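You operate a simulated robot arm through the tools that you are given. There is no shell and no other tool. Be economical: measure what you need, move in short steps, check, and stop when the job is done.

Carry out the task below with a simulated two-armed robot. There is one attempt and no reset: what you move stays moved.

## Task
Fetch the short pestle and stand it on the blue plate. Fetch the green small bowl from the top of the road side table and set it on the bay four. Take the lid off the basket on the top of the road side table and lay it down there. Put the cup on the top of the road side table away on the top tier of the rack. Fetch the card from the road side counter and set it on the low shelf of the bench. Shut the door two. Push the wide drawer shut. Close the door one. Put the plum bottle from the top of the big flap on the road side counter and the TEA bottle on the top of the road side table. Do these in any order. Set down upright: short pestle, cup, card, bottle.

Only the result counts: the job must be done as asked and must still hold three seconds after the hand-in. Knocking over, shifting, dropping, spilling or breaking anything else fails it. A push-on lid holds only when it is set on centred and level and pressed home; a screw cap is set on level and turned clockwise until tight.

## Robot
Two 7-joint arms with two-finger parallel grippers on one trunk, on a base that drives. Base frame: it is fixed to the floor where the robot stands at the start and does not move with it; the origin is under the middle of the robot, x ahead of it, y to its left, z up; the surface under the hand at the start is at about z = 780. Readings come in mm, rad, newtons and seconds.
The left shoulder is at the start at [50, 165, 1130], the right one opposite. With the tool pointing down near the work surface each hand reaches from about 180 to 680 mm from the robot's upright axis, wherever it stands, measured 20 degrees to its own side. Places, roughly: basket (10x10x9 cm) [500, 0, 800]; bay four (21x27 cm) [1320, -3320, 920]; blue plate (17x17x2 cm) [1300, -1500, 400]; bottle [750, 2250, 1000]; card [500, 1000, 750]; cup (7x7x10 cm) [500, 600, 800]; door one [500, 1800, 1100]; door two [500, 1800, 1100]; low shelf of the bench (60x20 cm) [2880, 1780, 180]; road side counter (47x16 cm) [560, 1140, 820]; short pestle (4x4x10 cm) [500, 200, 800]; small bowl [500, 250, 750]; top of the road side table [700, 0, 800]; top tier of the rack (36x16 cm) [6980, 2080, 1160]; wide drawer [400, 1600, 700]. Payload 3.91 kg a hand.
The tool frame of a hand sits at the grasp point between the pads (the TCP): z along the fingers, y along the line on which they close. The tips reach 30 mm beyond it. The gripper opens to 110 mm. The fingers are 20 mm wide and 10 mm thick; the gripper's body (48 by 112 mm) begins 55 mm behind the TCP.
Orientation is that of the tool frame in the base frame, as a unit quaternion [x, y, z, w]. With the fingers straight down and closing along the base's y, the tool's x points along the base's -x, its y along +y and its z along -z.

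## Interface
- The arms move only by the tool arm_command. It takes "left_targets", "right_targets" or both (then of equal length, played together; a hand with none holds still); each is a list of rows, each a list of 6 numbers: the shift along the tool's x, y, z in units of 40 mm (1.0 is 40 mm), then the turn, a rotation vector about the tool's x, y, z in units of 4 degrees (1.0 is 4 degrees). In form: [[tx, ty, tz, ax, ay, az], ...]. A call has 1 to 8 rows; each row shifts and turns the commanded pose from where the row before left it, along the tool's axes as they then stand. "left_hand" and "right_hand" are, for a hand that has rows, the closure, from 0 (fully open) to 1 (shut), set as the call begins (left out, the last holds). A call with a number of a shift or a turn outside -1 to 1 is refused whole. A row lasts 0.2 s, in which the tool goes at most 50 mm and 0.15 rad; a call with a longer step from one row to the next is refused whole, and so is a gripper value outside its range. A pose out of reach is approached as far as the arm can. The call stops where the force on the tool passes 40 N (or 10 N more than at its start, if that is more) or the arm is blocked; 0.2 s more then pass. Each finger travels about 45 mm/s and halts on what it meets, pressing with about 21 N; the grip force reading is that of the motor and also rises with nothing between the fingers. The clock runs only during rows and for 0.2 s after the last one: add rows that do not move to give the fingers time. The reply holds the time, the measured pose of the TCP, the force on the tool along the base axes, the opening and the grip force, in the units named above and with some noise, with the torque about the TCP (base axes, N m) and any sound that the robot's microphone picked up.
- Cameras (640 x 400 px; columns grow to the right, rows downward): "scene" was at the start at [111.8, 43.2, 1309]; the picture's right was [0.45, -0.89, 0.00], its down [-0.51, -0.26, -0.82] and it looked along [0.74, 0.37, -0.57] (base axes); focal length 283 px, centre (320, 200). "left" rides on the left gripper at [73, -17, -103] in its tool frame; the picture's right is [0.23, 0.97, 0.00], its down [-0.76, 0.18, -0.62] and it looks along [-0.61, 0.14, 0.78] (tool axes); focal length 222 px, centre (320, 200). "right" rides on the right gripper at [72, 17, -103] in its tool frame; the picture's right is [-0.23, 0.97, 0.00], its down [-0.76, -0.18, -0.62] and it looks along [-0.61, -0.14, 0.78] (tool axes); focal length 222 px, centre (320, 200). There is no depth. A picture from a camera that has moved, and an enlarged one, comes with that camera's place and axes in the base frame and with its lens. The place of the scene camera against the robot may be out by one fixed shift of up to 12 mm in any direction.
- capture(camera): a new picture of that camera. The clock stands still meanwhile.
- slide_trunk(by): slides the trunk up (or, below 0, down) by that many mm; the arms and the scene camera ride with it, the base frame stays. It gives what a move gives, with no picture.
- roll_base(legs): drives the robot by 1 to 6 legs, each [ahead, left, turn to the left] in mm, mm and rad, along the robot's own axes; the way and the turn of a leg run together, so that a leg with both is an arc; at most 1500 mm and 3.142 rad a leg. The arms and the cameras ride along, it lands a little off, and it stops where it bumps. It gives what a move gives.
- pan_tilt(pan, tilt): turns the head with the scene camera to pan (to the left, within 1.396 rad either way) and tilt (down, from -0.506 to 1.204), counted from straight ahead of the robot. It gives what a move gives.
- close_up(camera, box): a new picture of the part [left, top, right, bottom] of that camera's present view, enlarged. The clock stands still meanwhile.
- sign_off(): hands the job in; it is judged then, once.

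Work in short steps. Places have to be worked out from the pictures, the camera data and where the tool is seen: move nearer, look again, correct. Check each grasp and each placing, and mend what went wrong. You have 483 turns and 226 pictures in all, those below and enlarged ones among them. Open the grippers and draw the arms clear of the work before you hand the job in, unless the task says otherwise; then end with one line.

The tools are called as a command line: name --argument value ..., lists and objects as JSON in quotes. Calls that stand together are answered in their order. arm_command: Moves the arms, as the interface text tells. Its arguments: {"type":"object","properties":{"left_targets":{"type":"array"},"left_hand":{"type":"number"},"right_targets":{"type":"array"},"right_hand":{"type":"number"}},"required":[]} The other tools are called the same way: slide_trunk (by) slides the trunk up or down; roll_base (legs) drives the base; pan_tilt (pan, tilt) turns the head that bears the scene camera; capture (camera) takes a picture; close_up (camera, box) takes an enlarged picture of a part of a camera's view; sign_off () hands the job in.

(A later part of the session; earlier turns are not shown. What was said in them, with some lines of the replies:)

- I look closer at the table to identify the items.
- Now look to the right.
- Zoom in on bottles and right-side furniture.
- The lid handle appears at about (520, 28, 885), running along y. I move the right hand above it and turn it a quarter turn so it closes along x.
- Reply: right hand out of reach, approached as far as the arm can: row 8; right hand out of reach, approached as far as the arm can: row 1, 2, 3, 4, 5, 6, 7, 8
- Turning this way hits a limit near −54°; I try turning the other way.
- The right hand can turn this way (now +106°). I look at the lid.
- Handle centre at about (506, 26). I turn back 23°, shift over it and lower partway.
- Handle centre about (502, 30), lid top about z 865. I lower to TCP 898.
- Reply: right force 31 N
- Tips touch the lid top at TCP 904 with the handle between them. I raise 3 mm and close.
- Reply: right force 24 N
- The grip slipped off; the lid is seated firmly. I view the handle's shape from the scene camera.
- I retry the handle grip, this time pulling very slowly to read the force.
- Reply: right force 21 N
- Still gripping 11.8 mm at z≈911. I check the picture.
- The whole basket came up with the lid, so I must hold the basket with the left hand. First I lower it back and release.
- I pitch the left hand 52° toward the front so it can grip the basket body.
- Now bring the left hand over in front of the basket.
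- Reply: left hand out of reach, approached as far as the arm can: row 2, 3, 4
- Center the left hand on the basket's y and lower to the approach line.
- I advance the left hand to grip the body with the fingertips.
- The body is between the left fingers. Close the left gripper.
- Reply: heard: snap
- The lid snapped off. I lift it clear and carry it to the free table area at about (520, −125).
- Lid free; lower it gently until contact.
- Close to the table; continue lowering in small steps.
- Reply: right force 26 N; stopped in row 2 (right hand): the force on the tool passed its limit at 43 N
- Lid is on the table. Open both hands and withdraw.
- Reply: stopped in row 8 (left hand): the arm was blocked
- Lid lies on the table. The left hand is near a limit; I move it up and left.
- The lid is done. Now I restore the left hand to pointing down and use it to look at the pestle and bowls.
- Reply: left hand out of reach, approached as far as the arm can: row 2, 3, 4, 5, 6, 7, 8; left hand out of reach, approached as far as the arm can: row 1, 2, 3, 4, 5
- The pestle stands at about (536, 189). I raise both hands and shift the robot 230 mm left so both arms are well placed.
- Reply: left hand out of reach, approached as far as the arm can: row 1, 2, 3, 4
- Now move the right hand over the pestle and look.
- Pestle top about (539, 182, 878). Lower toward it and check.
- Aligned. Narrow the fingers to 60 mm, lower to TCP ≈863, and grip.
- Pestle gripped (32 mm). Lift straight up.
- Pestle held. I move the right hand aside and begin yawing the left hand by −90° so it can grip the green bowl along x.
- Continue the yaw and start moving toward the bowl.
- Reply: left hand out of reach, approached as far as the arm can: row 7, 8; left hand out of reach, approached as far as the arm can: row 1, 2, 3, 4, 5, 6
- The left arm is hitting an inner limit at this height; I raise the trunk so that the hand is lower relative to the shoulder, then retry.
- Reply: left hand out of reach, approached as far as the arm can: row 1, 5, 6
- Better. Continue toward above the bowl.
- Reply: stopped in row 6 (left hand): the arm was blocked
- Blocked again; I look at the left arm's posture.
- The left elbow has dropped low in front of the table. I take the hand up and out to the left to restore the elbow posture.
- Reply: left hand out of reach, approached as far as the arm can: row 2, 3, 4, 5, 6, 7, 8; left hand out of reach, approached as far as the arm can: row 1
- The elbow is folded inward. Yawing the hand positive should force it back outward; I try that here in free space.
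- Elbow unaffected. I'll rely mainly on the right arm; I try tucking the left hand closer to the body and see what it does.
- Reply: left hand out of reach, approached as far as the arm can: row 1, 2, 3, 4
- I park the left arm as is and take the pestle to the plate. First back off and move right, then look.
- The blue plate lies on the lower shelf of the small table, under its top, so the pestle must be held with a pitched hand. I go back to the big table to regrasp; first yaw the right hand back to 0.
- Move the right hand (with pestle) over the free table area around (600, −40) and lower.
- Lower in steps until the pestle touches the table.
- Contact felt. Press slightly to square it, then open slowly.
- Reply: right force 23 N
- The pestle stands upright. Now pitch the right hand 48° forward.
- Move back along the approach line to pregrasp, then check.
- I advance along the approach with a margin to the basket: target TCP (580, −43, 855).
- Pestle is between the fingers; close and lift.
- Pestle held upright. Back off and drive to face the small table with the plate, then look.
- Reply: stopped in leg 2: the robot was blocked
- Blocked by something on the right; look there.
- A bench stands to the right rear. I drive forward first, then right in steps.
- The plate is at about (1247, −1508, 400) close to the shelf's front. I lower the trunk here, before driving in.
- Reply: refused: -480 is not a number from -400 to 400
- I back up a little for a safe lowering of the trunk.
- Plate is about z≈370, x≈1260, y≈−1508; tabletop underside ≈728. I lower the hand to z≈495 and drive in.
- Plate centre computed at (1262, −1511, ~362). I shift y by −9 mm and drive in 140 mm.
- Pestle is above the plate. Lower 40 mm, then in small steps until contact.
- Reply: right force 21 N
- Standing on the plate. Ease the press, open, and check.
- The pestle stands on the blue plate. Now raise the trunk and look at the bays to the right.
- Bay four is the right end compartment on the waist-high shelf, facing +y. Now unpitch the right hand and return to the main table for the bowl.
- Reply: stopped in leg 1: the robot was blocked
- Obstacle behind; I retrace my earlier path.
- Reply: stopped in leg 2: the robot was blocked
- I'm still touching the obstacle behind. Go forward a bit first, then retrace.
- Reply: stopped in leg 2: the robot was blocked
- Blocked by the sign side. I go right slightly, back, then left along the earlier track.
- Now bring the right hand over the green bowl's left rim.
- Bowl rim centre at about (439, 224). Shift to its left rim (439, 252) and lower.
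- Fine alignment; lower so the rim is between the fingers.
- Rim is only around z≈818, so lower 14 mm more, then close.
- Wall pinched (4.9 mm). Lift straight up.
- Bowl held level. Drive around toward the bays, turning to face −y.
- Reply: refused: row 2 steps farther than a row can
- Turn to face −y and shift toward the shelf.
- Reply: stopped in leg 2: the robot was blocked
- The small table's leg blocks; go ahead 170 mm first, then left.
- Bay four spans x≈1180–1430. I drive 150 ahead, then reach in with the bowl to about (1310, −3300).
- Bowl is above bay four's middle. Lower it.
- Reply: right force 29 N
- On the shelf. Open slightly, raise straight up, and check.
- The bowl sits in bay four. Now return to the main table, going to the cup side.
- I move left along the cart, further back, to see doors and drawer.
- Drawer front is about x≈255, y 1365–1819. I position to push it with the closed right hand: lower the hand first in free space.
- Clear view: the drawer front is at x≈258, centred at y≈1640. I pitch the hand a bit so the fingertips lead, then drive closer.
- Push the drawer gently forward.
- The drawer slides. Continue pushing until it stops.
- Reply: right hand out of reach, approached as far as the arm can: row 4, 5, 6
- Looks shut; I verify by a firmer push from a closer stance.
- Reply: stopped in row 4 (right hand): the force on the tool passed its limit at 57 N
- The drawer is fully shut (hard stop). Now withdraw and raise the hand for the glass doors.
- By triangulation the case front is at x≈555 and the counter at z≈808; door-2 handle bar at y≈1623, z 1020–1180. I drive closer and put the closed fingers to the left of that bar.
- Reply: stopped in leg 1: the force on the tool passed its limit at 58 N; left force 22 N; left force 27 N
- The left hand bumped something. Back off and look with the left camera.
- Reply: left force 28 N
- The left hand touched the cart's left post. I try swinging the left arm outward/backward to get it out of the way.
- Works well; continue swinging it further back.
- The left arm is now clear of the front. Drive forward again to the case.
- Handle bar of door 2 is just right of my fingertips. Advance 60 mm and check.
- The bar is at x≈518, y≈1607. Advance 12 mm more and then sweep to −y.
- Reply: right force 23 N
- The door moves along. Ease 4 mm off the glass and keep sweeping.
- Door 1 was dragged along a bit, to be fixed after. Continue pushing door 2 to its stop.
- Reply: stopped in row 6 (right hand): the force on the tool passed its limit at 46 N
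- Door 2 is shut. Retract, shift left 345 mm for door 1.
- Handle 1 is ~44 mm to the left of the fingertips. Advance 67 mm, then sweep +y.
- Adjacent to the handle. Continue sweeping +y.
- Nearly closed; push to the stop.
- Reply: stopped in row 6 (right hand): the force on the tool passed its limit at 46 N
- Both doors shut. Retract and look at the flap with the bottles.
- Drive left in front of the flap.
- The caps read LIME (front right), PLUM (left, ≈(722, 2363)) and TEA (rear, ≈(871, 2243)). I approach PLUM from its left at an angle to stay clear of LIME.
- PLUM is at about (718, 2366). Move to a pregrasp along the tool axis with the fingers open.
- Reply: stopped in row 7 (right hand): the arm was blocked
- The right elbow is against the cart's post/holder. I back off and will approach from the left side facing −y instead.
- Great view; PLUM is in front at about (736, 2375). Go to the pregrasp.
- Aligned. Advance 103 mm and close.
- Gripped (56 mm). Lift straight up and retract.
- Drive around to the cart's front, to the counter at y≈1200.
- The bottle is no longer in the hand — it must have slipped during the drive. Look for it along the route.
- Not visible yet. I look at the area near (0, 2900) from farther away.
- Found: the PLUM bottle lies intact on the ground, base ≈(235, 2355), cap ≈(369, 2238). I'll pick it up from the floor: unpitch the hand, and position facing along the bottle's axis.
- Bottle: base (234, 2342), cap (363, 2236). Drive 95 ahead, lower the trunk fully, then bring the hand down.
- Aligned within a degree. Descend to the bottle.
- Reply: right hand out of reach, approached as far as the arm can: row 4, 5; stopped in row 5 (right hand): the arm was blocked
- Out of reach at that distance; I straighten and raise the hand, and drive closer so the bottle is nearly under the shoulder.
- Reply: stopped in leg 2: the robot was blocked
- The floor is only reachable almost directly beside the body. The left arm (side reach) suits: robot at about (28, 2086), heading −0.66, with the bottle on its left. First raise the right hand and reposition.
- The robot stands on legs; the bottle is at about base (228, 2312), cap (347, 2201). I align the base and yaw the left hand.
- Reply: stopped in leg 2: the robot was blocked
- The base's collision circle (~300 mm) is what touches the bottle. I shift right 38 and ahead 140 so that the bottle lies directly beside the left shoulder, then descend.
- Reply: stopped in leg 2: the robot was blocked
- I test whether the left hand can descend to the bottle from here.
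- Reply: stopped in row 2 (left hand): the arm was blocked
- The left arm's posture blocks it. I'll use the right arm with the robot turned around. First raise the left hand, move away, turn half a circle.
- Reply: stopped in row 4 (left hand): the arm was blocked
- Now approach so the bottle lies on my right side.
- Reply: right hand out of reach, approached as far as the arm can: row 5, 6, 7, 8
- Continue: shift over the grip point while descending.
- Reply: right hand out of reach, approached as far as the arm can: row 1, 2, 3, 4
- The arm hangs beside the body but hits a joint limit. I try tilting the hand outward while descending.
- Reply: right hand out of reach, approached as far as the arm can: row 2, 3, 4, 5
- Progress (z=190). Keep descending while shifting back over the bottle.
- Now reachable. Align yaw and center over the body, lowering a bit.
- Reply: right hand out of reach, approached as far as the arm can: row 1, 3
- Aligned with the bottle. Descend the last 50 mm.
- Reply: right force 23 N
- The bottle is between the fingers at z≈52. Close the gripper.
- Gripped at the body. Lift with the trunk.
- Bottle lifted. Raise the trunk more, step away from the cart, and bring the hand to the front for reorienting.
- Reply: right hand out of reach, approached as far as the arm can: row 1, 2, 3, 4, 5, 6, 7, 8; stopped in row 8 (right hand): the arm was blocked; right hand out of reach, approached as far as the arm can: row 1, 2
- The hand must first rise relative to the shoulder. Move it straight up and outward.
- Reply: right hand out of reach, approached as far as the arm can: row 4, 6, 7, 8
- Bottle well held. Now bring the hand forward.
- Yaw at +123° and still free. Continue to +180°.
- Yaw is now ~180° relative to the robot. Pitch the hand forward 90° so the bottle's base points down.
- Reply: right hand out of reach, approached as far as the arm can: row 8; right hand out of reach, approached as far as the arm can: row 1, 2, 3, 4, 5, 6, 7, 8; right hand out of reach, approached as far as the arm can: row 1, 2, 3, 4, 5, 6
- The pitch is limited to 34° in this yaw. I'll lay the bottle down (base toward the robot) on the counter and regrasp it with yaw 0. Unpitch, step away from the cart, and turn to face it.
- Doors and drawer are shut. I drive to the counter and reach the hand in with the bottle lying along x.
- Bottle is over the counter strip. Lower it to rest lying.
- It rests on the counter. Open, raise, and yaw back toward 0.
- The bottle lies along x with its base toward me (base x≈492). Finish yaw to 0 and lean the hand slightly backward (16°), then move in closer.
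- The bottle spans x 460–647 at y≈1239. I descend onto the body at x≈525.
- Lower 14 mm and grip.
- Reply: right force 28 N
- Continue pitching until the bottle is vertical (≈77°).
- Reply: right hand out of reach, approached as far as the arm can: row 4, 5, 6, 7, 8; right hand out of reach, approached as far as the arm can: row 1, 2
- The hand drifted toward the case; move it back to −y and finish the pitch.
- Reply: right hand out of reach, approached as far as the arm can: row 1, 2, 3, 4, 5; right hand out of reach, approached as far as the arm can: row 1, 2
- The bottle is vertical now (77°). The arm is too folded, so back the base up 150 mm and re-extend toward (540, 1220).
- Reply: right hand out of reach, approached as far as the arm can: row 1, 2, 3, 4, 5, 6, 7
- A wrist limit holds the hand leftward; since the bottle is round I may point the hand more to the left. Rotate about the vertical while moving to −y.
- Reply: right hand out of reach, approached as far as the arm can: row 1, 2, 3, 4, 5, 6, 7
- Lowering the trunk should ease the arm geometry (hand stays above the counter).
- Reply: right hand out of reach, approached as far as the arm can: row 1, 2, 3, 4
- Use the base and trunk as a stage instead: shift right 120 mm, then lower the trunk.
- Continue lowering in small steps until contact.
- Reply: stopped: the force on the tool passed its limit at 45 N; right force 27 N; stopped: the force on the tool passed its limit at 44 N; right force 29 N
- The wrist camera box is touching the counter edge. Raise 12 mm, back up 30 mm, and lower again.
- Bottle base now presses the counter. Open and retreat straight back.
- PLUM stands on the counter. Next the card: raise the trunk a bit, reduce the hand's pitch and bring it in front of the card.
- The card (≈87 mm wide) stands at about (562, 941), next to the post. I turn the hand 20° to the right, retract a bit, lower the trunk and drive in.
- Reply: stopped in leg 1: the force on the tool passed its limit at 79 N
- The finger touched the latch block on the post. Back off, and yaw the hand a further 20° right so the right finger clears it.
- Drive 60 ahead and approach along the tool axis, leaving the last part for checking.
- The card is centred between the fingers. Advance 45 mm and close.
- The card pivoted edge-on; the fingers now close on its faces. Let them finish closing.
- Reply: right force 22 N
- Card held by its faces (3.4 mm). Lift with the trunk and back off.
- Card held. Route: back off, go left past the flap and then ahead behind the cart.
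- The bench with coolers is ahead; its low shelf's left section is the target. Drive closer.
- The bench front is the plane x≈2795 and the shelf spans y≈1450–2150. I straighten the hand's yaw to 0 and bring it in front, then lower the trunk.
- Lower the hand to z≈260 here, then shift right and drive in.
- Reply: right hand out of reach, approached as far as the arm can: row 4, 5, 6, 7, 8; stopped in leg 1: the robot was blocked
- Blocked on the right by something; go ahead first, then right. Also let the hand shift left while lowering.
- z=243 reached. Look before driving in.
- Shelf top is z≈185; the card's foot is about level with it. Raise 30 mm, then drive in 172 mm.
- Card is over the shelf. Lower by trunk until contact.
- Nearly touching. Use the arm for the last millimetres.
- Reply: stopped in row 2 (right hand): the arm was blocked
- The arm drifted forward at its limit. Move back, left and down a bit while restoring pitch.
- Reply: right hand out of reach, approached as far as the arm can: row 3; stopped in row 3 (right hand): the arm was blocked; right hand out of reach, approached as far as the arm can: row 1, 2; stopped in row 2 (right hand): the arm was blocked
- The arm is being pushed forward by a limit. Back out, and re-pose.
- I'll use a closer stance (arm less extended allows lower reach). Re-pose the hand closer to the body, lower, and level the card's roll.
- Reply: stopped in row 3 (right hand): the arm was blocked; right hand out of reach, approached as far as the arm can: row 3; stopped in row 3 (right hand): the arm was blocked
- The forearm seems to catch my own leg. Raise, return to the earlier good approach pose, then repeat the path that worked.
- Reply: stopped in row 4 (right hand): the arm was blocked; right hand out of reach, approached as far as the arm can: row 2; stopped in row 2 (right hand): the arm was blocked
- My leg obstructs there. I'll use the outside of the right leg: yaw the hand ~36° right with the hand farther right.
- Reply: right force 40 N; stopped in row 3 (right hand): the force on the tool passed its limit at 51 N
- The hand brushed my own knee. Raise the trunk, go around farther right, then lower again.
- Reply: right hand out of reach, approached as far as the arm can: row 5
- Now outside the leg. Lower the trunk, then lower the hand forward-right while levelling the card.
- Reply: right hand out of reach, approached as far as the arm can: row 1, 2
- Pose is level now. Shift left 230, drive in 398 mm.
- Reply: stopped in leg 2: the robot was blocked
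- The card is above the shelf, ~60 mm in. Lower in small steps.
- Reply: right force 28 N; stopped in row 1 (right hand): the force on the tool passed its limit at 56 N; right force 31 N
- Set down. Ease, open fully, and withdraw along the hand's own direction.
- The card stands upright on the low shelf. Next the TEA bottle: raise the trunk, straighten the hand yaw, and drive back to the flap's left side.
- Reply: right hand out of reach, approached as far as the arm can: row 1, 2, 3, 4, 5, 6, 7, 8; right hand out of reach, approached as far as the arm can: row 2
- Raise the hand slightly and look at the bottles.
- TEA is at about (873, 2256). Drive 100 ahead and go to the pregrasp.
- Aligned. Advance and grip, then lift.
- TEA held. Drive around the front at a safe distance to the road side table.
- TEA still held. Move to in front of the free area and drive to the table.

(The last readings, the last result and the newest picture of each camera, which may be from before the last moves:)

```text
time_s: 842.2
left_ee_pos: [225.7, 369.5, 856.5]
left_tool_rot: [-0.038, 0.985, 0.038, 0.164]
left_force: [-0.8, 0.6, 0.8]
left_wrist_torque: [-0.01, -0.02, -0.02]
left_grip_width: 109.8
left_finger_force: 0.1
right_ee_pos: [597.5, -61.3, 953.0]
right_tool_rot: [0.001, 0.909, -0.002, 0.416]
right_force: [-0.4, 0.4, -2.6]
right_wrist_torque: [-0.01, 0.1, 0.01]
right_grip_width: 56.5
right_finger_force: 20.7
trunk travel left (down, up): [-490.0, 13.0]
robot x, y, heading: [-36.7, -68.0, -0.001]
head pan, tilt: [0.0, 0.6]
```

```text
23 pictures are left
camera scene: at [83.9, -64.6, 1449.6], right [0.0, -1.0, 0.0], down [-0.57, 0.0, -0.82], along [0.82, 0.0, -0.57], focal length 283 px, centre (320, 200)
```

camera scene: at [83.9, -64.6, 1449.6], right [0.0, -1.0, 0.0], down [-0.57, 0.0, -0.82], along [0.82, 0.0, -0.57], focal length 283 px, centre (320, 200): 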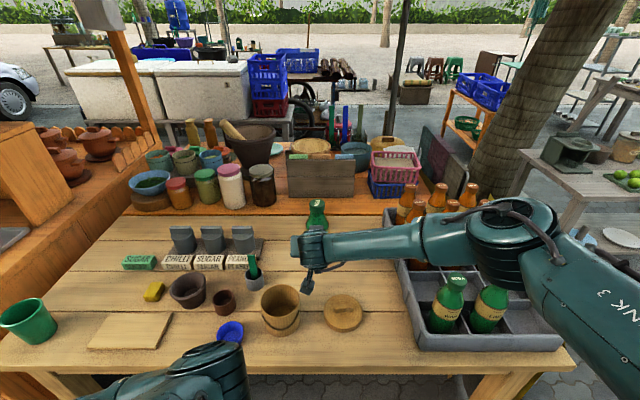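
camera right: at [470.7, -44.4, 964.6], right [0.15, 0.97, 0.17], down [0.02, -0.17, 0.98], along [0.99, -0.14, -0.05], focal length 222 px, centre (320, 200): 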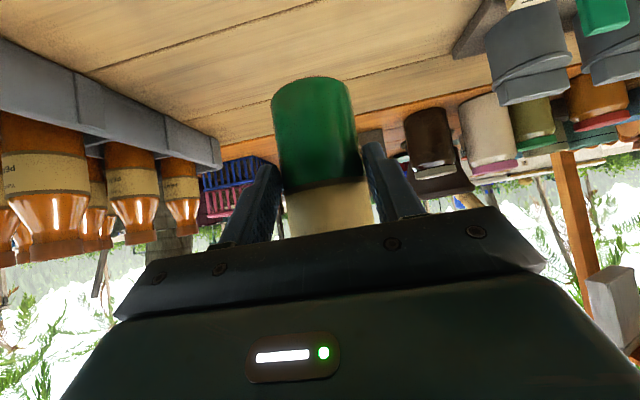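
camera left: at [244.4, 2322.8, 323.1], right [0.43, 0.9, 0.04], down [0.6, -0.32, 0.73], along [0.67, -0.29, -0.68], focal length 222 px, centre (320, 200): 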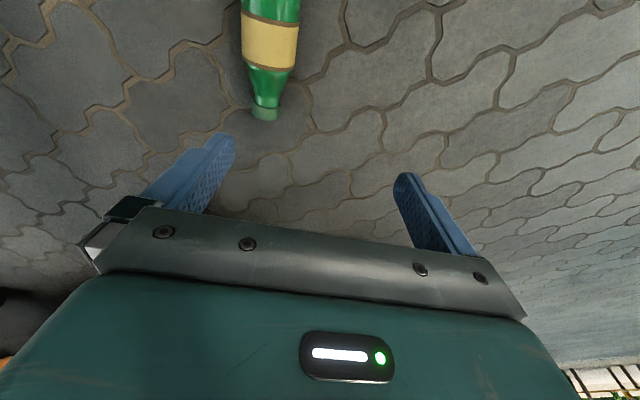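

Clear spot beneath. Lower in steps until contact.

arm_command --right_targets '[[0.75, 0, 0.65, 0, 0, 0], [0.75, 0, 0.65, 0, 0, 0]]'

arm_command --right_targets '[[0.2, 0, 0.17, 0, 0, 0], [0.15, 0, 0.13, 0, 0, 0], [0, 0, 0, 0, 0, 0]]'

arm_command --right_targets '[[0.1, 0, 0.087, 0, 0, 0], [0.1, 0, 0.087, 0, 0, 0], [0, 0, 0, 0, 0, 0]]'

```text
time_s: 842.8
left_ee_pos: [226.1, 368.3, 855.0]
left_tool_rot: [-0.039, 0.985, 0.039, 0.165]
left_force: [0.4, 0.3, 0.2]
left_wrist_torque: [0.0, -0.01, 0.02]
left_grip_width: 110.1
left_finger_force: 0.0
right_ee_pos: [599.4, -62.4, 873.7]
right_tool_rot: [0.001, 0.909, -0.002, 0.417]
right_force: [-0.6, 1.0, -2.7]
right_wrist_torque: [0.01, 0.1, -0.01]
right_grip_width: 56.1
right_finger_force: 20.9
trunk travel left (down, up): [-490.0, 13.0]
robot x, y, heading: [-38.3, -64.3, -0.002]
head pan, tilt: [0.0, 0.6]
```

```text
time_s: 843.6
left_ee_pos: [225.5, 368.9, 856.5]
left_tool_rot: [-0.038, 0.985, 0.038, 0.165]
left_force: [0.1, -1.2, -0.5]
left_wrist_torque: [-0.02, -0.02, -0.01]
left_grip_width: 109.9
left_finger_force: 0.1
right_ee_pos: [597.0, -61.8, 855.1]
right_tool_rot: [0.001, 0.909, -0.001, 0.418]
right_force: [-1.0, 0.1, -3.4]
right_wrist_torque: [0.01, 0.07, 0.03]
right_grip_width: 56.4
right_finger_force: 20.9
trunk travel left (down, up): [-490.0, 13.0]
robot x, y, heading: [-36.4, -68.9, -0.004]
head pan, tilt: [0.0, 0.6]
```

```text
time_s: 844.4
left_ee_pos: [222.9, 368.0, 857.2]
left_tool_rot: [-0.038, 0.985, 0.039, 0.166]
left_force: [0.3, 0.3, 0.0]
left_wrist_torque: [-0.01, 0.02, 0.0]
left_grip_width: 110.1
left_finger_force: 0.2
right_ee_pos: [597.8, -61.8, 849.4]
right_tool_rot: [0.0, 0.907, -0.002, 0.42]
right_force: [2.1, 1.7, 17.0]
right_wrist_torque: [0.12, -0.7, -0.07]
right_grip_width: 56.7
right_finger_force: 21.2
trunk travel left (down, up): [-490.0, 13.0]
robot x, y, heading: [-39.0, -66.5, 0.001]
head pan, tilt: [0.0, 0.6]
```

Contact. Open and withdraw along the tool axis.

arm_command --right_targets '[[0, 0, 0, 0, 0, 0], [0, 0, 0, 0, 0, 0], [0, 0, 0, 0, 0, 0], [0, 0, 0, 0, 0, 0]]' --right_hand 0.22

arm_command --right_targets '[[0, 0, -0.6, 0, 0, 0], [0, 0, -0.9, 0, 0, 0], [0, 0, -1, 0, 0, 0], [0, 0, -1, 0, 0, 0], [-0.6, 0, -0.6, 0, 0, 0], [-0.6, 0, -0.6, 0, 0, 0]]'

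close_up --camera "scene" --box '[200, 150, 440, 340]'

```text
time_s: 845.4
left_ee_pos: [224.5, 368.6, 855.8]
left_tool_rot: [-0.038, 0.985, 0.038, 0.166]
left_force: [-0.7, 0.7, 0.1]
left_wrist_torque: [0.02, -0.02, 0.01]
left_grip_width: 109.9
left_finger_force: 0.0
right_ee_pos: [597.1, -61.6, 846.1]
right_tool_rot: [0.0, 0.909, -0.001, 0.417]
right_force: [-0.6, -0.1, -0.3]
right_wrist_torque: [0.0, -0.01, 0.0]
right_grip_width: 85.9
right_finger_force: 0.1
trunk travel left (down, up): [-490.0, 13.0]
robot x, y, heading: [-35.1, -65.7, 0.003]
head pan, tilt: [0.0, 0.6]
```

```text
time_s: 846.8
left_ee_pos: [225.6, 368.8, 855.5]
left_tool_rot: [-0.038, 0.985, 0.038, 0.165]
left_force: [-0.1, 0.8, -0.2]
left_wrist_torque: [-0.01, -0.01, 0.01]
left_grip_width: 110.0
left_finger_force: 0.0
right_ee_pos: [484.0, -61.0, 1005.4]
right_tool_rot: [0.001, 0.909, -0.002, 0.417]
right_force: [0.4, 0.1, -0.5]
right_wrist_torque: [-0.01, -0.02, -0.01]
right_grip_width: 85.6
right_finger_force: 0.2
trunk travel left (down, up): [-490.0, 13.0]
robot x, y, heading: [-38.6, -68.3, 0.004]
head pan, tilt: [0.0, 0.6]
```

```text
2.11 times, centred on (320, 245) of scene
camera zoom: at [82.7, -64.8, 1449.6], right [0.0, -1.0, 0.0], down [-0.56, 0.0, -0.83], along [0.83, 0.0, -0.56], focal length 596 px, centre (320, 105)
```

zoom: 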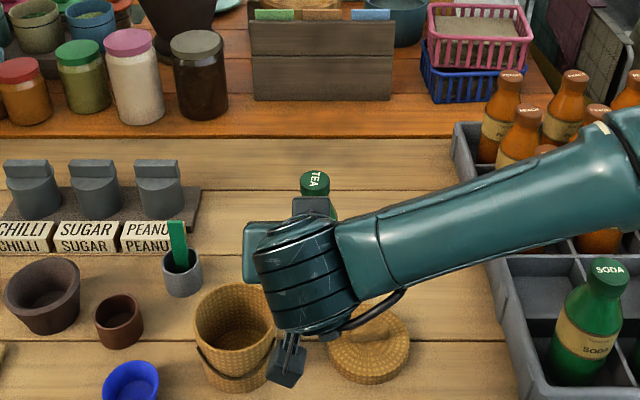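

TEA stands on the table. Last: the cup. Back off and move left to face it.

roll_base --legs '[[-200, 0, -0.003], [0, 665, 0]]'

capture --camera "right"

capture --camera "scene"

```text
time_s: 854.3
left_ee_pos: [30.2, 1036.4, 855.5]
left_tool_rot: [-0.033, 0.985, 0.037, 0.167]
left_force: [-0.2, 0.7, 0.3]
left_wrist_torque: [-0.02, 0.02, 0.02]
left_grip_width: 110.2
left_finger_force: 0.0
right_ee_pos: [285.8, 603.1, 1004.9]
right_tool_rot: [0.005, 0.909, -0.004, 0.417]
right_force: [0.4, -0.1, 0.2]
right_wrist_torque: [0.02, 0.0, -0.01]
right_grip_width: 85.9
right_finger_force: 0.1
trunk travel left (down, up): [-490.0, 13.0]
robot x, y, heading: [-234.9, 600.7, -0.012]
head pan, tilt: [0.0, 0.6]
```

```text
21 pictures are left
camera right: at [158.8, 620.7, 1016.5], right [0.16, 0.97, 0.17], down [0.02, -0.18, 0.98], along [0.99, -0.15, -0.05], focal length 222 px, centre (320, 200)
```

right: 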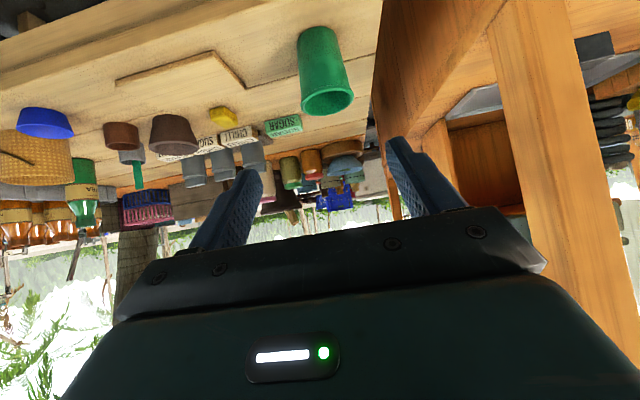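

```text
20 pictures are left
camera scene: at [-115.7, 603.4, 1449.6], right [-0.01, -1.0, 0.0], down [-0.56, 0.01, -0.83], along [0.83, -0.01, -0.56], focal length 283 px, centre (320, 200)
```

scene: 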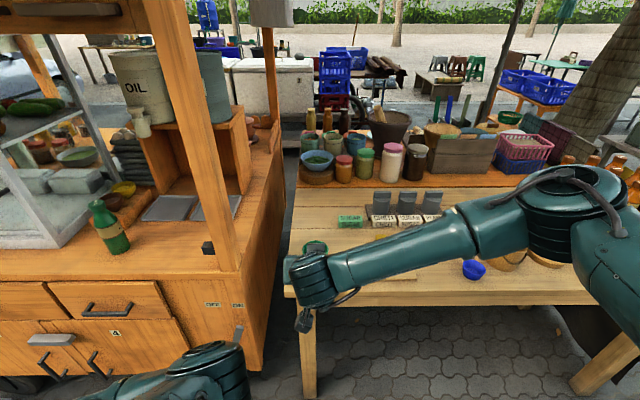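

The cup is at about (443, 610). Drive 60 ahead and go to the pregrasp with the gripper fully open.

roll_base --legs '[[60, 0, 0.01]]'

arm_command --right_targets '[[0.57, 0.06, 0.59, 0, 0, 0], [0.57, 0.06, 0.59, 0, 0, 0], [0.57, 0.06, 0.59, 0, 0, 0]]' --right_hand 0.0

capture --camera "right"

```text
time_s: 855.3
left_ee_pos: [88.6, 1036.8, 856.0]
left_tool_rot: [-0.037, 0.985, 0.038, 0.165]
left_force: [1.2, -0.2, 0.3]
left_wrist_torque: [-0.01, 0.01, 0.03]
left_grip_width: 109.7
left_finger_force: 0.0
right_ee_pos: [347.3, 607.3, 1004.5]
right_tool_rot: [0.002, 0.909, -0.002, 0.416]
right_force: [1.0, 0.9, 0.7]
right_wrist_torque: [-0.03, 0.01, 0.01]
right_grip_width: 85.9
right_finger_force: 0.1
trunk travel left (down, up): [-490.0, 13.0]
robot x, y, heading: [-177.6, 602.4, 0.004]
head pan, tilt: [0.0, 0.6]
```

```text
time_s: 856.1
left_ee_pos: [88.2, 1037.2, 856.4]
left_tool_rot: [-0.038, 0.985, 0.038, 0.165]
left_force: [-0.2, -0.9, -0.2]
left_wrist_torque: [0.0, 0.02, -0.01]
left_grip_width: 109.9
left_finger_force: 0.1
right_ee_pos: [355.1, 611.6, 909.3]
right_tool_rot: [0.001, 0.909, -0.002, 0.417]
right_force: [-0.2, 0.6, -1.0]
right_wrist_torque: [0.01, -0.01, 0.01]
right_grip_width: 110.1
right_finger_force: 0.1
trunk travel left (down, up): [-490.0, 13.0]
robot x, y, heading: [-173.4, 602.1, 0.001]
head pan, tilt: [0.0, 0.6]
```

```text
19 pictures are left
camera right: at [228.1, 628.9, 919.8], right [0.15, 0.97, 0.17], down [0.02, -0.17, 0.98], along [0.99, -0.14, -0.05], focal length 222 px, centre (320, 200)
```

right: 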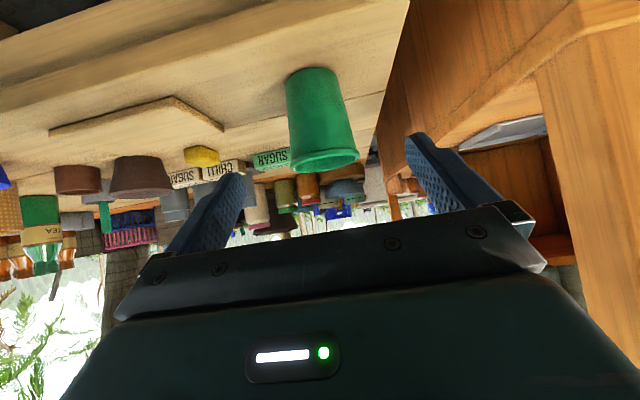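

Aligned with the cup. Advance 103 mm and close.

arm_command --right_targets '[[0.12, 0, 0.8, 0, 0, 0], [0, 0, 0.8, 0, 0, 0], [0, 0, 0.6, 0, 0, 0], [0, 0, 0.38, 0, 0, 0]]'

arm_command --right_targets '[[0, 0, 0, 0, 0, 0], [0, 0, 0, 0, 0, 0], [0, 0, 0, 0, 0, 0], [0, 0, 0, 0, 0, 0], [0, 0, 0, 0, 0, 0]]' --right_hand 1.0

capture --camera "right"

```text
time_s: 857.1
left_ee_pos: [88.0, 1037.2, 855.6]
left_tool_rot: [-0.037, 0.985, 0.038, 0.164]
left_force: [0.5, -0.2, 0.4]
left_wrist_torque: [-0.04, 0.01, 0.01]
left_grip_width: 109.9
left_finger_force: 0.0
right_ee_pos: [429.9, 612.9, 835.8]
right_tool_rot: [0.0, 0.909, -0.001, 0.418]
right_force: [-1.1, -0.1, -0.2]
right_wrist_torque: [0.03, 0.01, 0.0]
right_grip_width: 110.1
right_finger_force: 0.1
trunk travel left (down, up): [-490.0, 13.0]
robot x, y, heading: [-173.3, 599.4, -0.003]
head pan, tilt: [0.0, 0.6]
```

```text
time_s: 858.3
left_ee_pos: [88.5, 1038.0, 856.2]
left_tool_rot: [-0.037, 0.985, 0.038, 0.165]
left_force: [0.5, -0.5, -0.8]
left_wrist_torque: [0.0, 0.01, 0.02]
left_grip_width: 109.8
left_finger_force: 0.1
right_ee_pos: [431.1, 612.2, 836.3]
right_tool_rot: [0.001, 0.909, -0.001, 0.417]
right_force: [0.1, 0.2, 0.8]
right_wrist_torque: [-0.02, 0.05, 0.02]
right_grip_width: 61.9
right_finger_force: 21.0
trunk travel left (down, up): [-490.0, 13.0]
robot x, y, heading: [-177.5, 600.6, 0.006]
head pan, tilt: [0.0, 0.6]
```

```text
18 pictures are left
camera right: at [303.1, 629.7, 848.2], right [0.15, 0.97, 0.17], down [0.02, -0.18, 0.98], along [0.99, -0.14, -0.05], focal length 222 px, centre (320, 200)
```

right: 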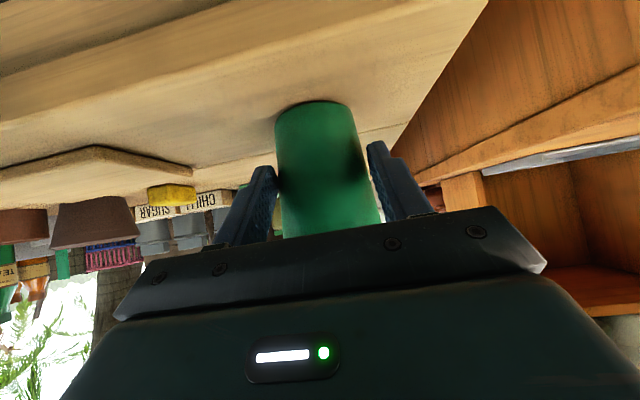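

Gripped (62 mm). Lift and set off around the cart toward the rack.

arm_command --right_targets '[[-0.38, 0, -0.33, 0, 0, 0], [-0.75, 0, -0.65, 0, 0, 0], [-0.75, 0, -0.65, 0, 0, 0], [-0.75, 0, -0.65, 0, 0, 0], [-0.75, 0, -0.65, 0, 0, 0], [0.6, 0, -0.7, 0, 0, 0], [0.6, 0, -0.7, 0, 0, 0]]'

roll_base --legs '[[-450, 0, 0], [0, 1500, 0], [0, 1080, 0], [1500, 0, 0], [1000, 0, 0], [0, 350, 0]]'

pan_tilt --pan -0.15 --tilt 0.3

capture --camera "scene"

```text
time_s: 859.9
left_ee_pos: [86.2, 1037.3, 856.1]
left_tool_rot: [-0.037, 0.985, 0.038, 0.166]
left_force: [-0.3, -1.6, 0.0]
left_wrist_torque: [-0.02, -0.01, -0.01]
left_grip_width: 110.0
left_finger_force: 0.1
right_ee_pos: [358.4, 612.0, 1015.7]
right_tool_rot: [0.002, 0.909, -0.002, 0.417]
right_force: [-0.5, -1.2, -0.1]
right_wrist_torque: [0.02, -0.02, -0.02]
right_grip_width: 62.2
right_finger_force: 21.0
trunk travel left (down, up): [-490.0, 13.0]
robot x, y, heading: [-176.3, 602.2, -0.001]
head pan, tilt: [0.0, 0.6]
```

```text
time_s: 899.8
left_ee_pos: [2194.5, 3878.9, 855.4]
left_tool_rot: [-0.024, 0.985, 0.036, 0.166]
left_force: [0.4, 0.2, 0.2]
left_wrist_torque: [0.01, 0.01, 0.02]
left_grip_width: 109.7
left_finger_force: 0.1
right_ee_pos: [2452.7, 3447.3, 1013.8]
right_tool_rot: [0.011, 0.909, -0.006, 0.416]
right_force: [-0.3, -0.7, -0.9]
right_wrist_torque: [0.0, 0.03, -0.02]
right_grip_width: 61.2
right_finger_force: 20.9
trunk travel left (down, up): [-490.0, 13.0]
robot x, y, heading: [1918.3, 3449.6, -0.026]
head pan, tilt: [0.0, 0.6]
```

```text
time_s: 900.6
left_ee_pos: [2193.4, 3878.8, 855.6]
left_tool_rot: [-0.024, 0.985, 0.036, 0.167]
left_force: [-0.2, 0.9, 0.4]
left_wrist_torque: [0.0, 0.0, 0.0]
left_grip_width: 109.8
left_finger_force: 0.0
right_ee_pos: [2454.3, 3446.8, 1014.1]
right_tool_rot: [0.014, 0.909, -0.008, 0.417]
right_force: [0.1, 0.4, -0.5]
right_wrist_torque: [0.0, -0.03, -0.01]
right_grip_width: 61.2
right_finger_force: 20.7
trunk travel left (down, up): [-490.0, 13.0]
robot x, y, heading: [1920.0, 3450.6, -0.024]
head pan, tilt: [-0.15, 0.3]
```

```text
17 pictures are left
camera scene: at [2044.0, 3435.9, 1477.0], right [-0.18, -0.98, 0.0], down [-0.29, 0.05, -0.95], along [0.94, -0.17, -0.3], focal length 283 px, centre (320, 200)
```

scene: 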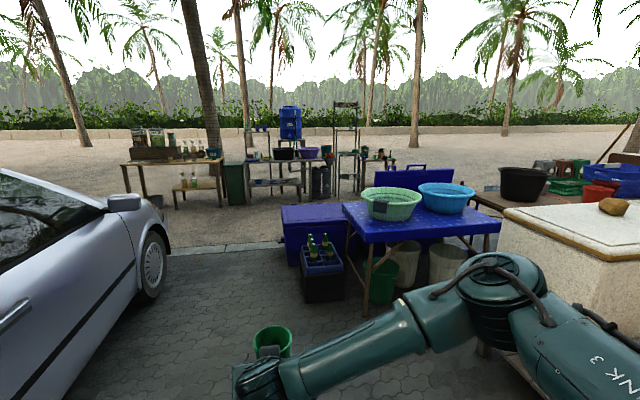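

Cup still held; the rack is the tall frame at image (345,130). I pass between the car and the blue coolers.

roll_base --legs '[[0, 340, 0.024], [1500, 0, 0], [1500, 0, 0], [600, 0, 0]]'

pan_tilt --pan -0.6 --tilt 0.3

capture --camera "scene"

```text
time_s: 921.2
left_ee_pos: [5771.8, 4212.8, 854.8]
left_tool_rot: [-0.036, 0.985, 0.038, 0.165]
left_force: [0.8, -1.1, -0.4]
left_wrist_torque: [0.0, 0.01, 0.01]
left_grip_width: 109.9
left_finger_force: 0.1
right_ee_pos: [6039.9, 3786.7, 1014.7]
right_tool_rot: [0.004, 0.909, -0.003, 0.417]
right_force: [1.0, -0.6, -0.8]
right_wrist_torque: [0.05, 0.05, 0.0]
right_grip_width: 49.5
right_finger_force: 21.0
trunk travel left (down, up): [-490.0, 13.0]
robot x, y, heading: [5506.9, 3778.0, -0.006]
head pan, tilt: [-0.15, 0.3]
```

```text
time_s: 922.1
left_ee_pos: [5771.8, 4213.1, 855.9]
left_tool_rot: [-0.036, 0.985, 0.037, 0.166]
left_force: [0.2, -0.5, 0.4]
left_wrist_torque: [-0.01, 0.01, -0.01]
left_grip_width: 110.0
left_finger_force: 0.0
right_ee_pos: [6040.6, 3787.7, 1014.3]
right_tool_rot: [0.003, 0.909, -0.003, 0.417]
right_force: [0.0, -0.6, -0.5]
right_wrist_torque: [0.01, 0.0, -0.01]
right_grip_width: 49.4
right_finger_force: 21.5
trunk travel left (down, up): [-490.0, 13.0]
robot x, y, heading: [5505.6, 3776.5, -0.006]
head pan, tilt: [-0.6, 0.3]
```

```text
16 pictures are left
camera scene: at [5615.8, 3727.5, 1477.1], right [-0.57, -0.82, 0.0], down [-0.24, 0.17, -0.96], along [0.79, -0.54, -0.3], focal length 283 px, centre (320, 200)
```

scene: 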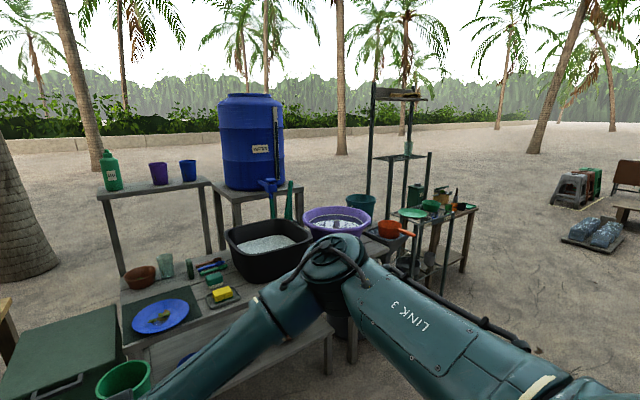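

The grip width shrank to 49 mm — the tapered cup is creeping. Check it.

capture --camera "right"

```text
15 pictures are left
camera right: at [5913.8, 3803.9, 1026.1], right [0.16, 0.97, 0.17], down [0.02, -0.18, 0.98], along [0.99, -0.15, -0.05], focal length 222 px, centre (320, 200)
```

right: 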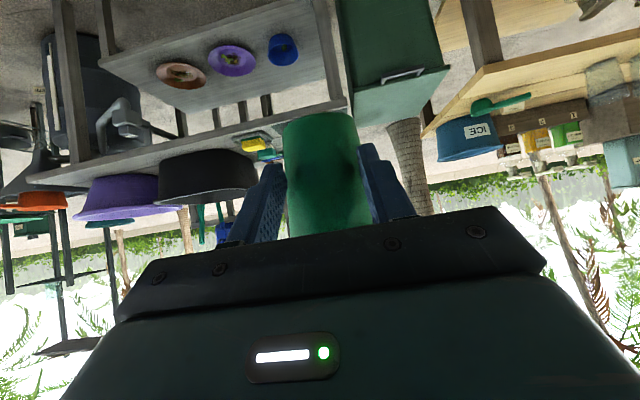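

close_up --camera "scene" --box '[330, 70, 490, 270]'

```text
2.00 times, centred on (410, 170) of scene
camera zoom: at [5615.8, 3727.5, 1477.1], right [-0.57, -0.82, 0.0], down [-0.24, 0.17, -0.96], along [0.79, -0.54, -0.3], focal length 566 px, centre (140, 260)
```

zoom: 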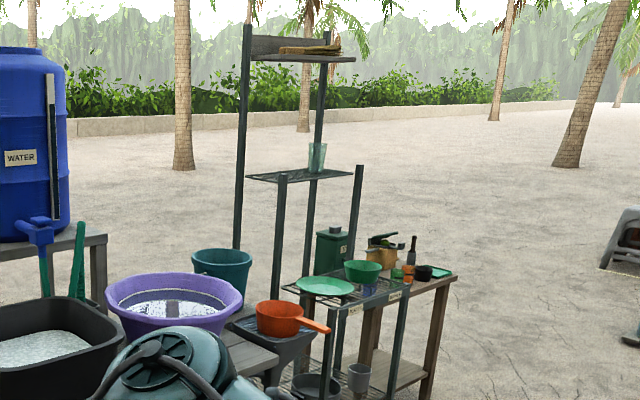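

The target is the wire tier (x≈6925–7070, y≈1850–2255, z≈1160) with a glass near y≈2004. I drive right to y≈2140 at this x.

roll_base --legs '[[0, -1500, 0.006]]'

pan_tilt --pan -0.1 --tilt 0.35

capture --camera "scene"

```text
time_s: 935.5
left_ee_pos: [5770.0, 2707.4, 856.2]
left_tool_rot: [-0.043, 0.985, 0.039, 0.165]
left_force: [-0.1, 0.3, 0.5]
left_wrist_torque: [0.0, -0.02, -0.01]
left_grip_width: 109.8
left_finger_force: 0.1
right_ee_pos: [6045.0, 2286.2, 1013.5]
right_tool_rot: [-0.004, 0.909, 0.0, 0.418]
right_force: [-1.1, -0.2, -0.1]
right_wrist_torque: [-0.01, 0.03, 0.01]
right_grip_width: 47.2
right_finger_force: 20.9
trunk travel left (down, up): [-490.0, 13.0]
robot x, y, heading: [5511.9, 2270.0, 0.016]
head pan, tilt: [-0.6, 0.3]
```

```text
time_s: 936.4
left_ee_pos: [5768.8, 2707.5, 855.8]
left_tool_rot: [-0.044, 0.984, 0.039, 0.166]
left_force: [-0.5, 0.8, 0.7]
left_wrist_torque: [0.01, 0.0, 0.01]
left_grip_width: 110.4
left_finger_force: 0.1
right_ee_pos: [6044.2, 2286.2, 1014.2]
right_tool_rot: [-0.004, 0.909, 0.001, 0.417]
right_force: [0.1, -0.6, -0.3]
right_wrist_torque: [-0.02, -0.01, 0.0]
right_grip_width: 47.3
right_finger_force: 21.1
trunk travel left (down, up): [-490.0, 13.0]
robot x, y, heading: [5507.5, 2270.8, 0.012]
head pan, tilt: [-0.099, 0.351]
```

```text
13 pictures are left
camera scene: at [5635.9, 2264.0, 1472.4], right [-0.09, -1.0, 0.0], down [-0.34, 0.03, -0.94], along [0.94, -0.08, -0.34], focal length 283 px, centre (320, 200)
```

scene: 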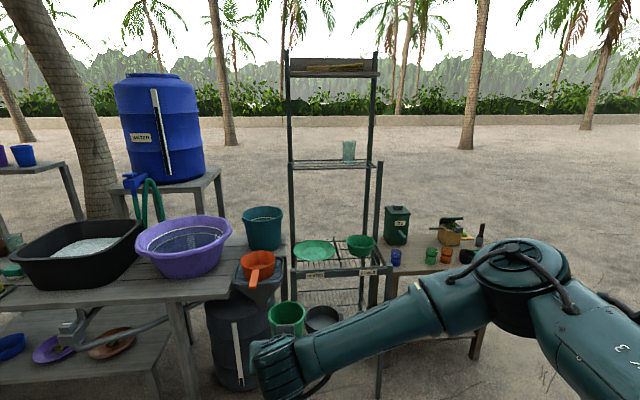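

capture --camera "right"

```text
12 pictures are left
camera right: at [5917.5, 2301.6, 1026.1], right [0.14, 0.98, 0.17], down [0.03, -0.18, 0.98], along [0.99, -0.13, -0.05], focal length 222 px, centre (320, 200)
```

right: 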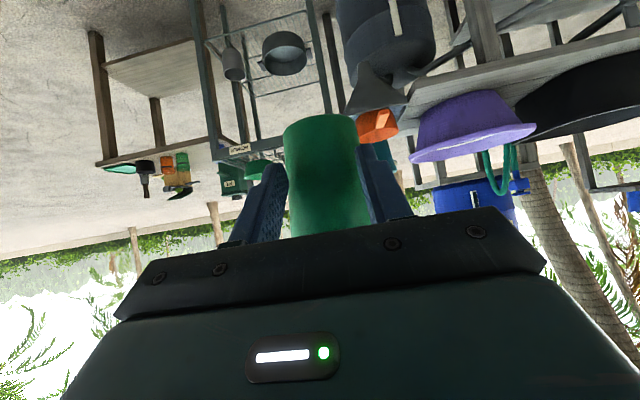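

The cup is creeping slightly forward in the grip; I place it without delay. Raise the hand gently, then drive straight to the rack.

arm_command --right_targets '[[-0.55, 0, -0.48, 0, 0, 0], [-0.57, 0, -0.5, 0, 0, 0], [-0.57, 0, -0.5, 0, 0, 0], [-0.57, 0, -0.5, 0, 0, 0], [-0.57, 0, -0.5, 0, 0, 0], [-0.57, 0, -0.5, 0, 0, 0], [-0.57, 0, -0.5, 0, 0, 0], [-0.57, 0, -0.5, 0, 0, 0]]'

roll_base --legs '[[560, -130, -0.012]]'

capture --camera "right"

```text
time_s: 938.2
left_ee_pos: [5769.4, 2708.3, 856.4]
left_tool_rot: [-0.044, 0.984, 0.04, 0.166]
left_force: [-0.7, -0.2, -0.2]
left_wrist_torque: [-0.05, 0.0, -0.01]
left_grip_width: 110.0
left_finger_force: 0.1
right_ee_pos: [6043.7, 2287.7, 1257.3]
right_tool_rot: [-0.004, 0.909, 0.0, 0.418]
right_force: [0.7, 0.6, -0.6]
right_wrist_torque: [0.03, 0.01, 0.03]
right_grip_width: 46.8
right_finger_force: 20.8
trunk travel left (down, up): [-490.0, 13.0]
robot x, y, heading: [5508.5, 2267.3, 0.013]
head pan, tilt: [-0.099, 0.351]
```

```text
time_s: 941.5
left_ee_pos: [6337.9, 2572.2, 855.5]
left_tool_rot: [-0.035, 0.985, 0.037, 0.165]
left_force: [0.6, -0.7, 0.4]
left_wrist_torque: [0.0, -0.01, 0.0]
left_grip_width: 110.0
left_finger_force: 0.1
right_ee_pos: [6605.6, 2146.5, 1257.4]
right_tool_rot: [0.004, 0.909, -0.002, 0.416]
right_force: [0.2, -0.6, -0.1]
right_wrist_torque: [0.04, 0.03, 0.01]
right_grip_width: 46.7
right_finger_force: 21.2
trunk travel left (down, up): [-490.0, 13.0]
robot x, y, heading: [6072.9, 2136.6, -0.007]
head pan, tilt: [-0.099, 0.351]
```

```text
11 pictures are left
camera right: at [6478.6, 2164.4, 1268.8], right [0.16, 0.97, 0.17], down [0.02, -0.18, 0.98], along [0.99, -0.15, -0.05], focal length 222 px, centre (320, 200)
```

right: 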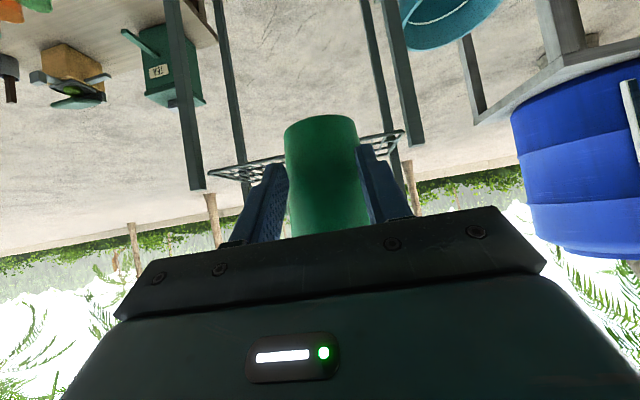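

Drive 235 further, then extend the arm over the tier.

roll_base --legs '[[235, 0, 0.007]]'

arm_command --right_targets '[[-0.4, 0, 0.47, 0, 0, 0], [-0.44, 0, 0.51, 0, 0, 0], [-0.44, 0, 0.51, 0, 0, 0], [-0.44, 0, 0.51, 0, 0, 0]]'

capture --camera "right"

capture --camera "scene"

```text
time_s: 943.2
left_ee_pos: [6565.9, 2573.0, 856.1]
left_tool_rot: [-0.038, 0.985, 0.038, 0.164]
left_force: [-0.5, -0.2, 0.2]
left_wrist_torque: [0.02, -0.02, -0.01]
left_grip_width: 110.2
left_finger_force: 0.0
right_ee_pos: [6836.6, 2149.6, 1256.9]
right_tool_rot: [0.001, 0.909, -0.001, 0.417]
right_force: [0.3, 0.7, -1.1]
right_wrist_torque: [-0.01, 0.01, 0.01]
right_grip_width: 46.8
right_finger_force: 21.1
trunk travel left (down, up): [-490.0, 13.0]
robot x, y, heading: [6304.0, 2136.6, 0.006]
head pan, tilt: [-0.099, 0.351]
```

```text
time_s: 944.2
left_ee_pos: [6565.9, 2573.1, 855.6]
left_tool_rot: [-0.037, 0.985, 0.037, 0.164]
left_force: [0.0, -0.1, -0.2]
left_wrist_torque: [-0.02, 0.01, 0.0]
left_grip_width: 110.1
left_finger_force: 0.0
right_ee_pos: [6941.5, 2150.2, 1256.0]
right_tool_rot: [0.0, 0.909, -0.001, 0.416]
right_force: [0.4, 0.4, 0.8]
right_wrist_torque: [0.0, -0.02, -0.02]
right_grip_width: 0.2
right_finger_force: 20.6
trunk travel left (down, up): [-490.0, 13.0]
robot x, y, heading: [6297.4, 2134.3, -0.002]
head pan, tilt: [-0.099, 0.351]
```

```text
10 pictures are left
camera right: at [6814.2, 2166.7, 1268.6], right [0.15, 0.97, 0.17], down [0.03, -0.17, 0.98], along [0.99, -0.14, -0.05], focal length 222 px, centre (320, 200)
```

right: 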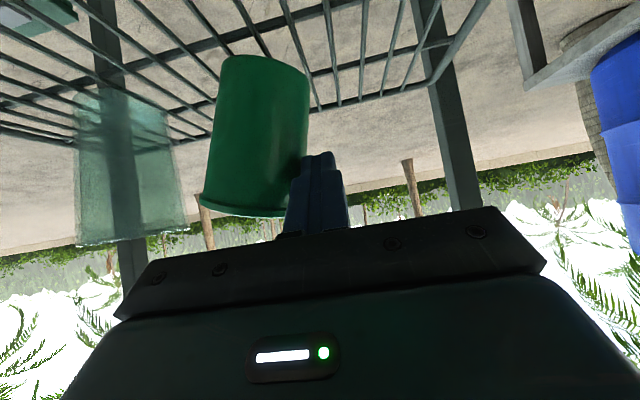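

```text
9 pictures are left
camera scene: at [6428.0, 2130.6, 1472.3], right [-0.1, -1.0, 0.0], down [-0.34, 0.03, -0.94], along [0.93, -0.09, -0.34], focal length 283 px, centre (320, 200)
```

scene: 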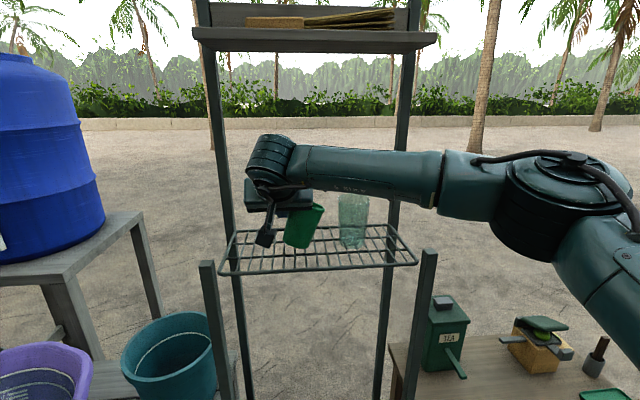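

The cup slipped out just above the tier. Let the time settle without moving and look.

arm_command --right_targets '[[0, 0, 0, 0, 0, 0], [0, 0, 0, 0, 0, 0], [0, 0, 0, 0, 0, 0]]'

close_up --camera "scene" --box '[200, 120, 440, 300]'

```text
time_s: 945.0
left_ee_pos: [6565.5, 2573.6, 855.0]
left_tool_rot: [-0.038, 0.985, 0.037, 0.165]
left_force: [0.3, -0.6, -0.7]
left_wrist_torque: [0.01, 0.01, 0.01]
left_grip_width: 110.0
left_finger_force: 0.1
right_ee_pos: [6940.6, 2149.7, 1257.0]
right_tool_rot: [0.0, 0.909, -0.001, 0.416]
right_force: [0.2, -0.1, -1.0]
right_wrist_torque: [0.0, 0.01, -0.03]
right_grip_width: 0.0
right_finger_force: 21.1
trunk travel left (down, up): [-490.0, 13.0]
robot x, y, heading: [6303.6, 2138.6, 0.002]
head pan, tilt: [-0.099, 0.351]
```

```text
2.22 times, centred on (320, 210) of scene
camera zoom: at [6427.6, 2130.4, 1472.4], right [-0.1, -1.0, 0.0], down [-0.34, 0.03, -0.94], along [0.93, -0.09, -0.34], focal length 629 px, centre (320, 178)
```

zoom: 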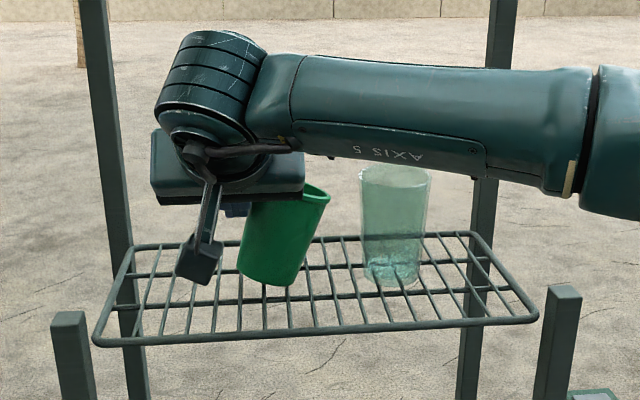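

The cup landed on the tier, leaning with its top pushed aside by the fingers. I slowly move the fingers away (+y) so it rights itself.

arm_command --right_targets '[[0, 0.07, 0, 0, 0, 0], [0, 0.07, 0, 0, 0, 0], [0, 0.07, 0, 0, 0, 0], [0, 0.07, 0, 0, 0, 0], [0, 0.07, 0, 0, 0, 0], [0, 0.07, 0, 0, 0, 0], [0, 0, 0, 0, 0, 0]]'

close_up --camera "scene" --box '[200, 120, 440, 300]'

```text
time_s: 946.6
left_ee_pos: [6566.9, 2572.9, 855.7]
left_tool_rot: [-0.038, 0.985, 0.038, 0.165]
left_force: [0.0, 0.8, 0.3]
left_wrist_torque: [-0.03, -0.01, -0.03]
left_grip_width: 109.8
left_finger_force: 0.1
right_ee_pos: [6941.4, 2166.6, 1257.3]
right_tool_rot: [0.001, 0.909, -0.001, 0.417]
right_force: [0.2, 0.4, -0.8]
right_wrist_torque: [0.02, -0.03, -0.01]
right_grip_width: 0.0
right_finger_force: 21.3
trunk travel left (down, up): [-490.0, 13.0]
robot x, y, heading: [6303.4, 2136.5, -0.0]
head pan, tilt: [-0.099, 0.351]
```

```text
2.22 times, centred on (320, 210) of scene
camera zoom: at [6427.5, 2130.4, 1472.4], right [-0.1, -1.0, 0.0], down [-0.34, 0.03, -0.94], along [0.93, -0.09, -0.34], focal length 629 px, centre (320, 178)
```

zoom: 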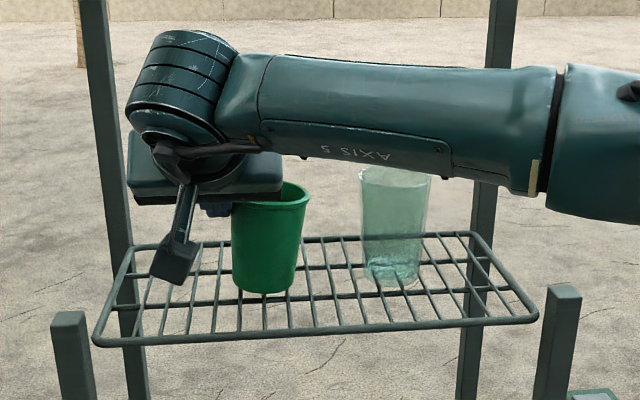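

The cup has righted itself and stands on the tier. Withdraw: further left, then up and back.

arm_command --right_targets '[[0, 0.15, 0, 0, 0, 0], [0, 0.3, 0, 0, 0, 0], [0, 0.3, 0, 0, 0, 0], [-0.3, 0, -0.26, 0, 0, 0], [-0.6, 0, -0.52, 0, 0, 0], [0, 0, -0.7, 0, 0, 0], [0, 0, -0.9, 0, 0, 0], [0, 0, -0.9, 0, 0, 0]]'

roll_base --legs '[[-400, 0, 0]]'

close_up --camera "scene" --box '[220, 120, 420, 300]'

```text
time_s: 948.4
left_ee_pos: [6565.4, 2572.8, 855.4]
left_tool_rot: [-0.038, 0.985, 0.038, 0.165]
left_force: [0.8, 0.4, -0.2]
left_wrist_torque: [-0.04, 0.02, -0.01]
left_grip_width: 109.8
left_finger_force: 0.1
right_ee_pos: [6863.7, 2195.9, 1371.8]
right_tool_rot: [0.0, 0.909, -0.002, 0.418]
right_force: [0.3, 0.3, -0.7]
right_wrist_torque: [-0.01, -0.02, 0.01]
right_grip_width: 0.0
right_finger_force: 20.7
trunk travel left (down, up): [-490.0, 13.0]
robot x, y, heading: [6302.7, 2137.4, 0.002]
head pan, tilt: [-0.099, 0.351]
```

```text
time_s: 950.9
left_ee_pos: [6164.0, 2573.3, 855.3]
left_tool_rot: [-0.036, 0.985, 0.038, 0.166]
left_force: [-0.6, 0.0, 0.6]
left_wrist_torque: [0.02, 0.01, 0.01]
left_grip_width: 109.8
left_finger_force: 0.1
right_ee_pos: [6461.2, 2194.4, 1371.6]
right_tool_rot: [0.002, 0.909, -0.002, 0.417]
right_force: [-0.4, 0.3, 0.4]
right_wrist_torque: [-0.02, 0.0, 0.02]
right_grip_width: 0.0
right_finger_force: 21.0
trunk travel left (down, up): [-490.0, 13.0]
robot x, y, heading: [5896.0, 2135.7, -0.005]
head pan, tilt: [-0.099, 0.351]
```

```text
2.22 times, centred on (320, 210) of scene
camera zoom: at [6023.2, 2130.6, 1472.4], right [-0.1, -0.99, 0.0], down [-0.34, 0.04, -0.94], along [0.93, -0.1, -0.34], focal length 629 px, centre (320, 178)
```

zoom: 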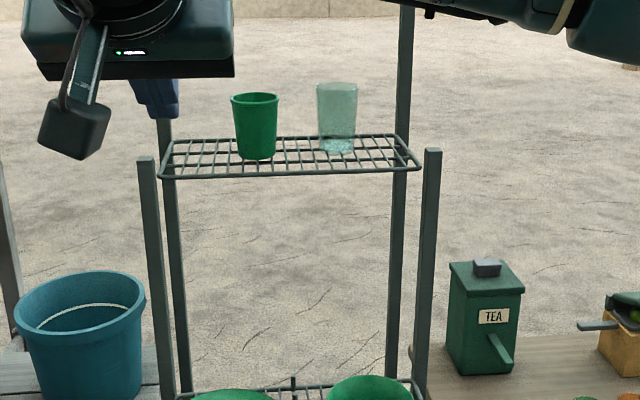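

The cup stands upright on the rack's top tier. Open the gripper and hand in.

arm_command --right_targets '[[0, 0, 0, 0, 0, 0], [0, 0, 0, 0, 0, 0], [0, 0, 0, 0, 0, 0], [0, 0, 0, 0, 0, 0], [0, 0, 0, 0, 0, 0], [0, 0, 0, 0, 0, 0]]' --right_hand 0.0

sign_off

```text
time_s: 952.3
left_ee_pos: [6164.6, 2572.4, 855.4]
left_tool_rot: [-0.037, 0.985, 0.038, 0.165]
left_force: [-0.1, 0.2, 0.3]
left_wrist_torque: [0.01, 0.01, -0.01]
left_grip_width: 110.4
left_finger_force: 0.0
right_ee_pos: [6462.2, 2193.5, 1369.8]
right_tool_rot: [0.003, 0.909, -0.002, 0.417]
right_force: [-0.8, 0.2, -0.2]
right_wrist_torque: [0.01, 0.02, 0.01]
right_grip_width: 110.0
right_finger_force: 0.0
trunk travel left (down, up): [-490.0, 13.0]
robot x, y, heading: [5897.7, 2134.7, -0.002]
head pan, tilt: [-0.099, 0.351]
```

```text
The job is handed in.
```

I handed the job in with every item done and seen in place in a picture after I released it; on the way, the plum bottle fell on the ground (picked up intact) and the cup slipped out just above the rack and ended upright there.
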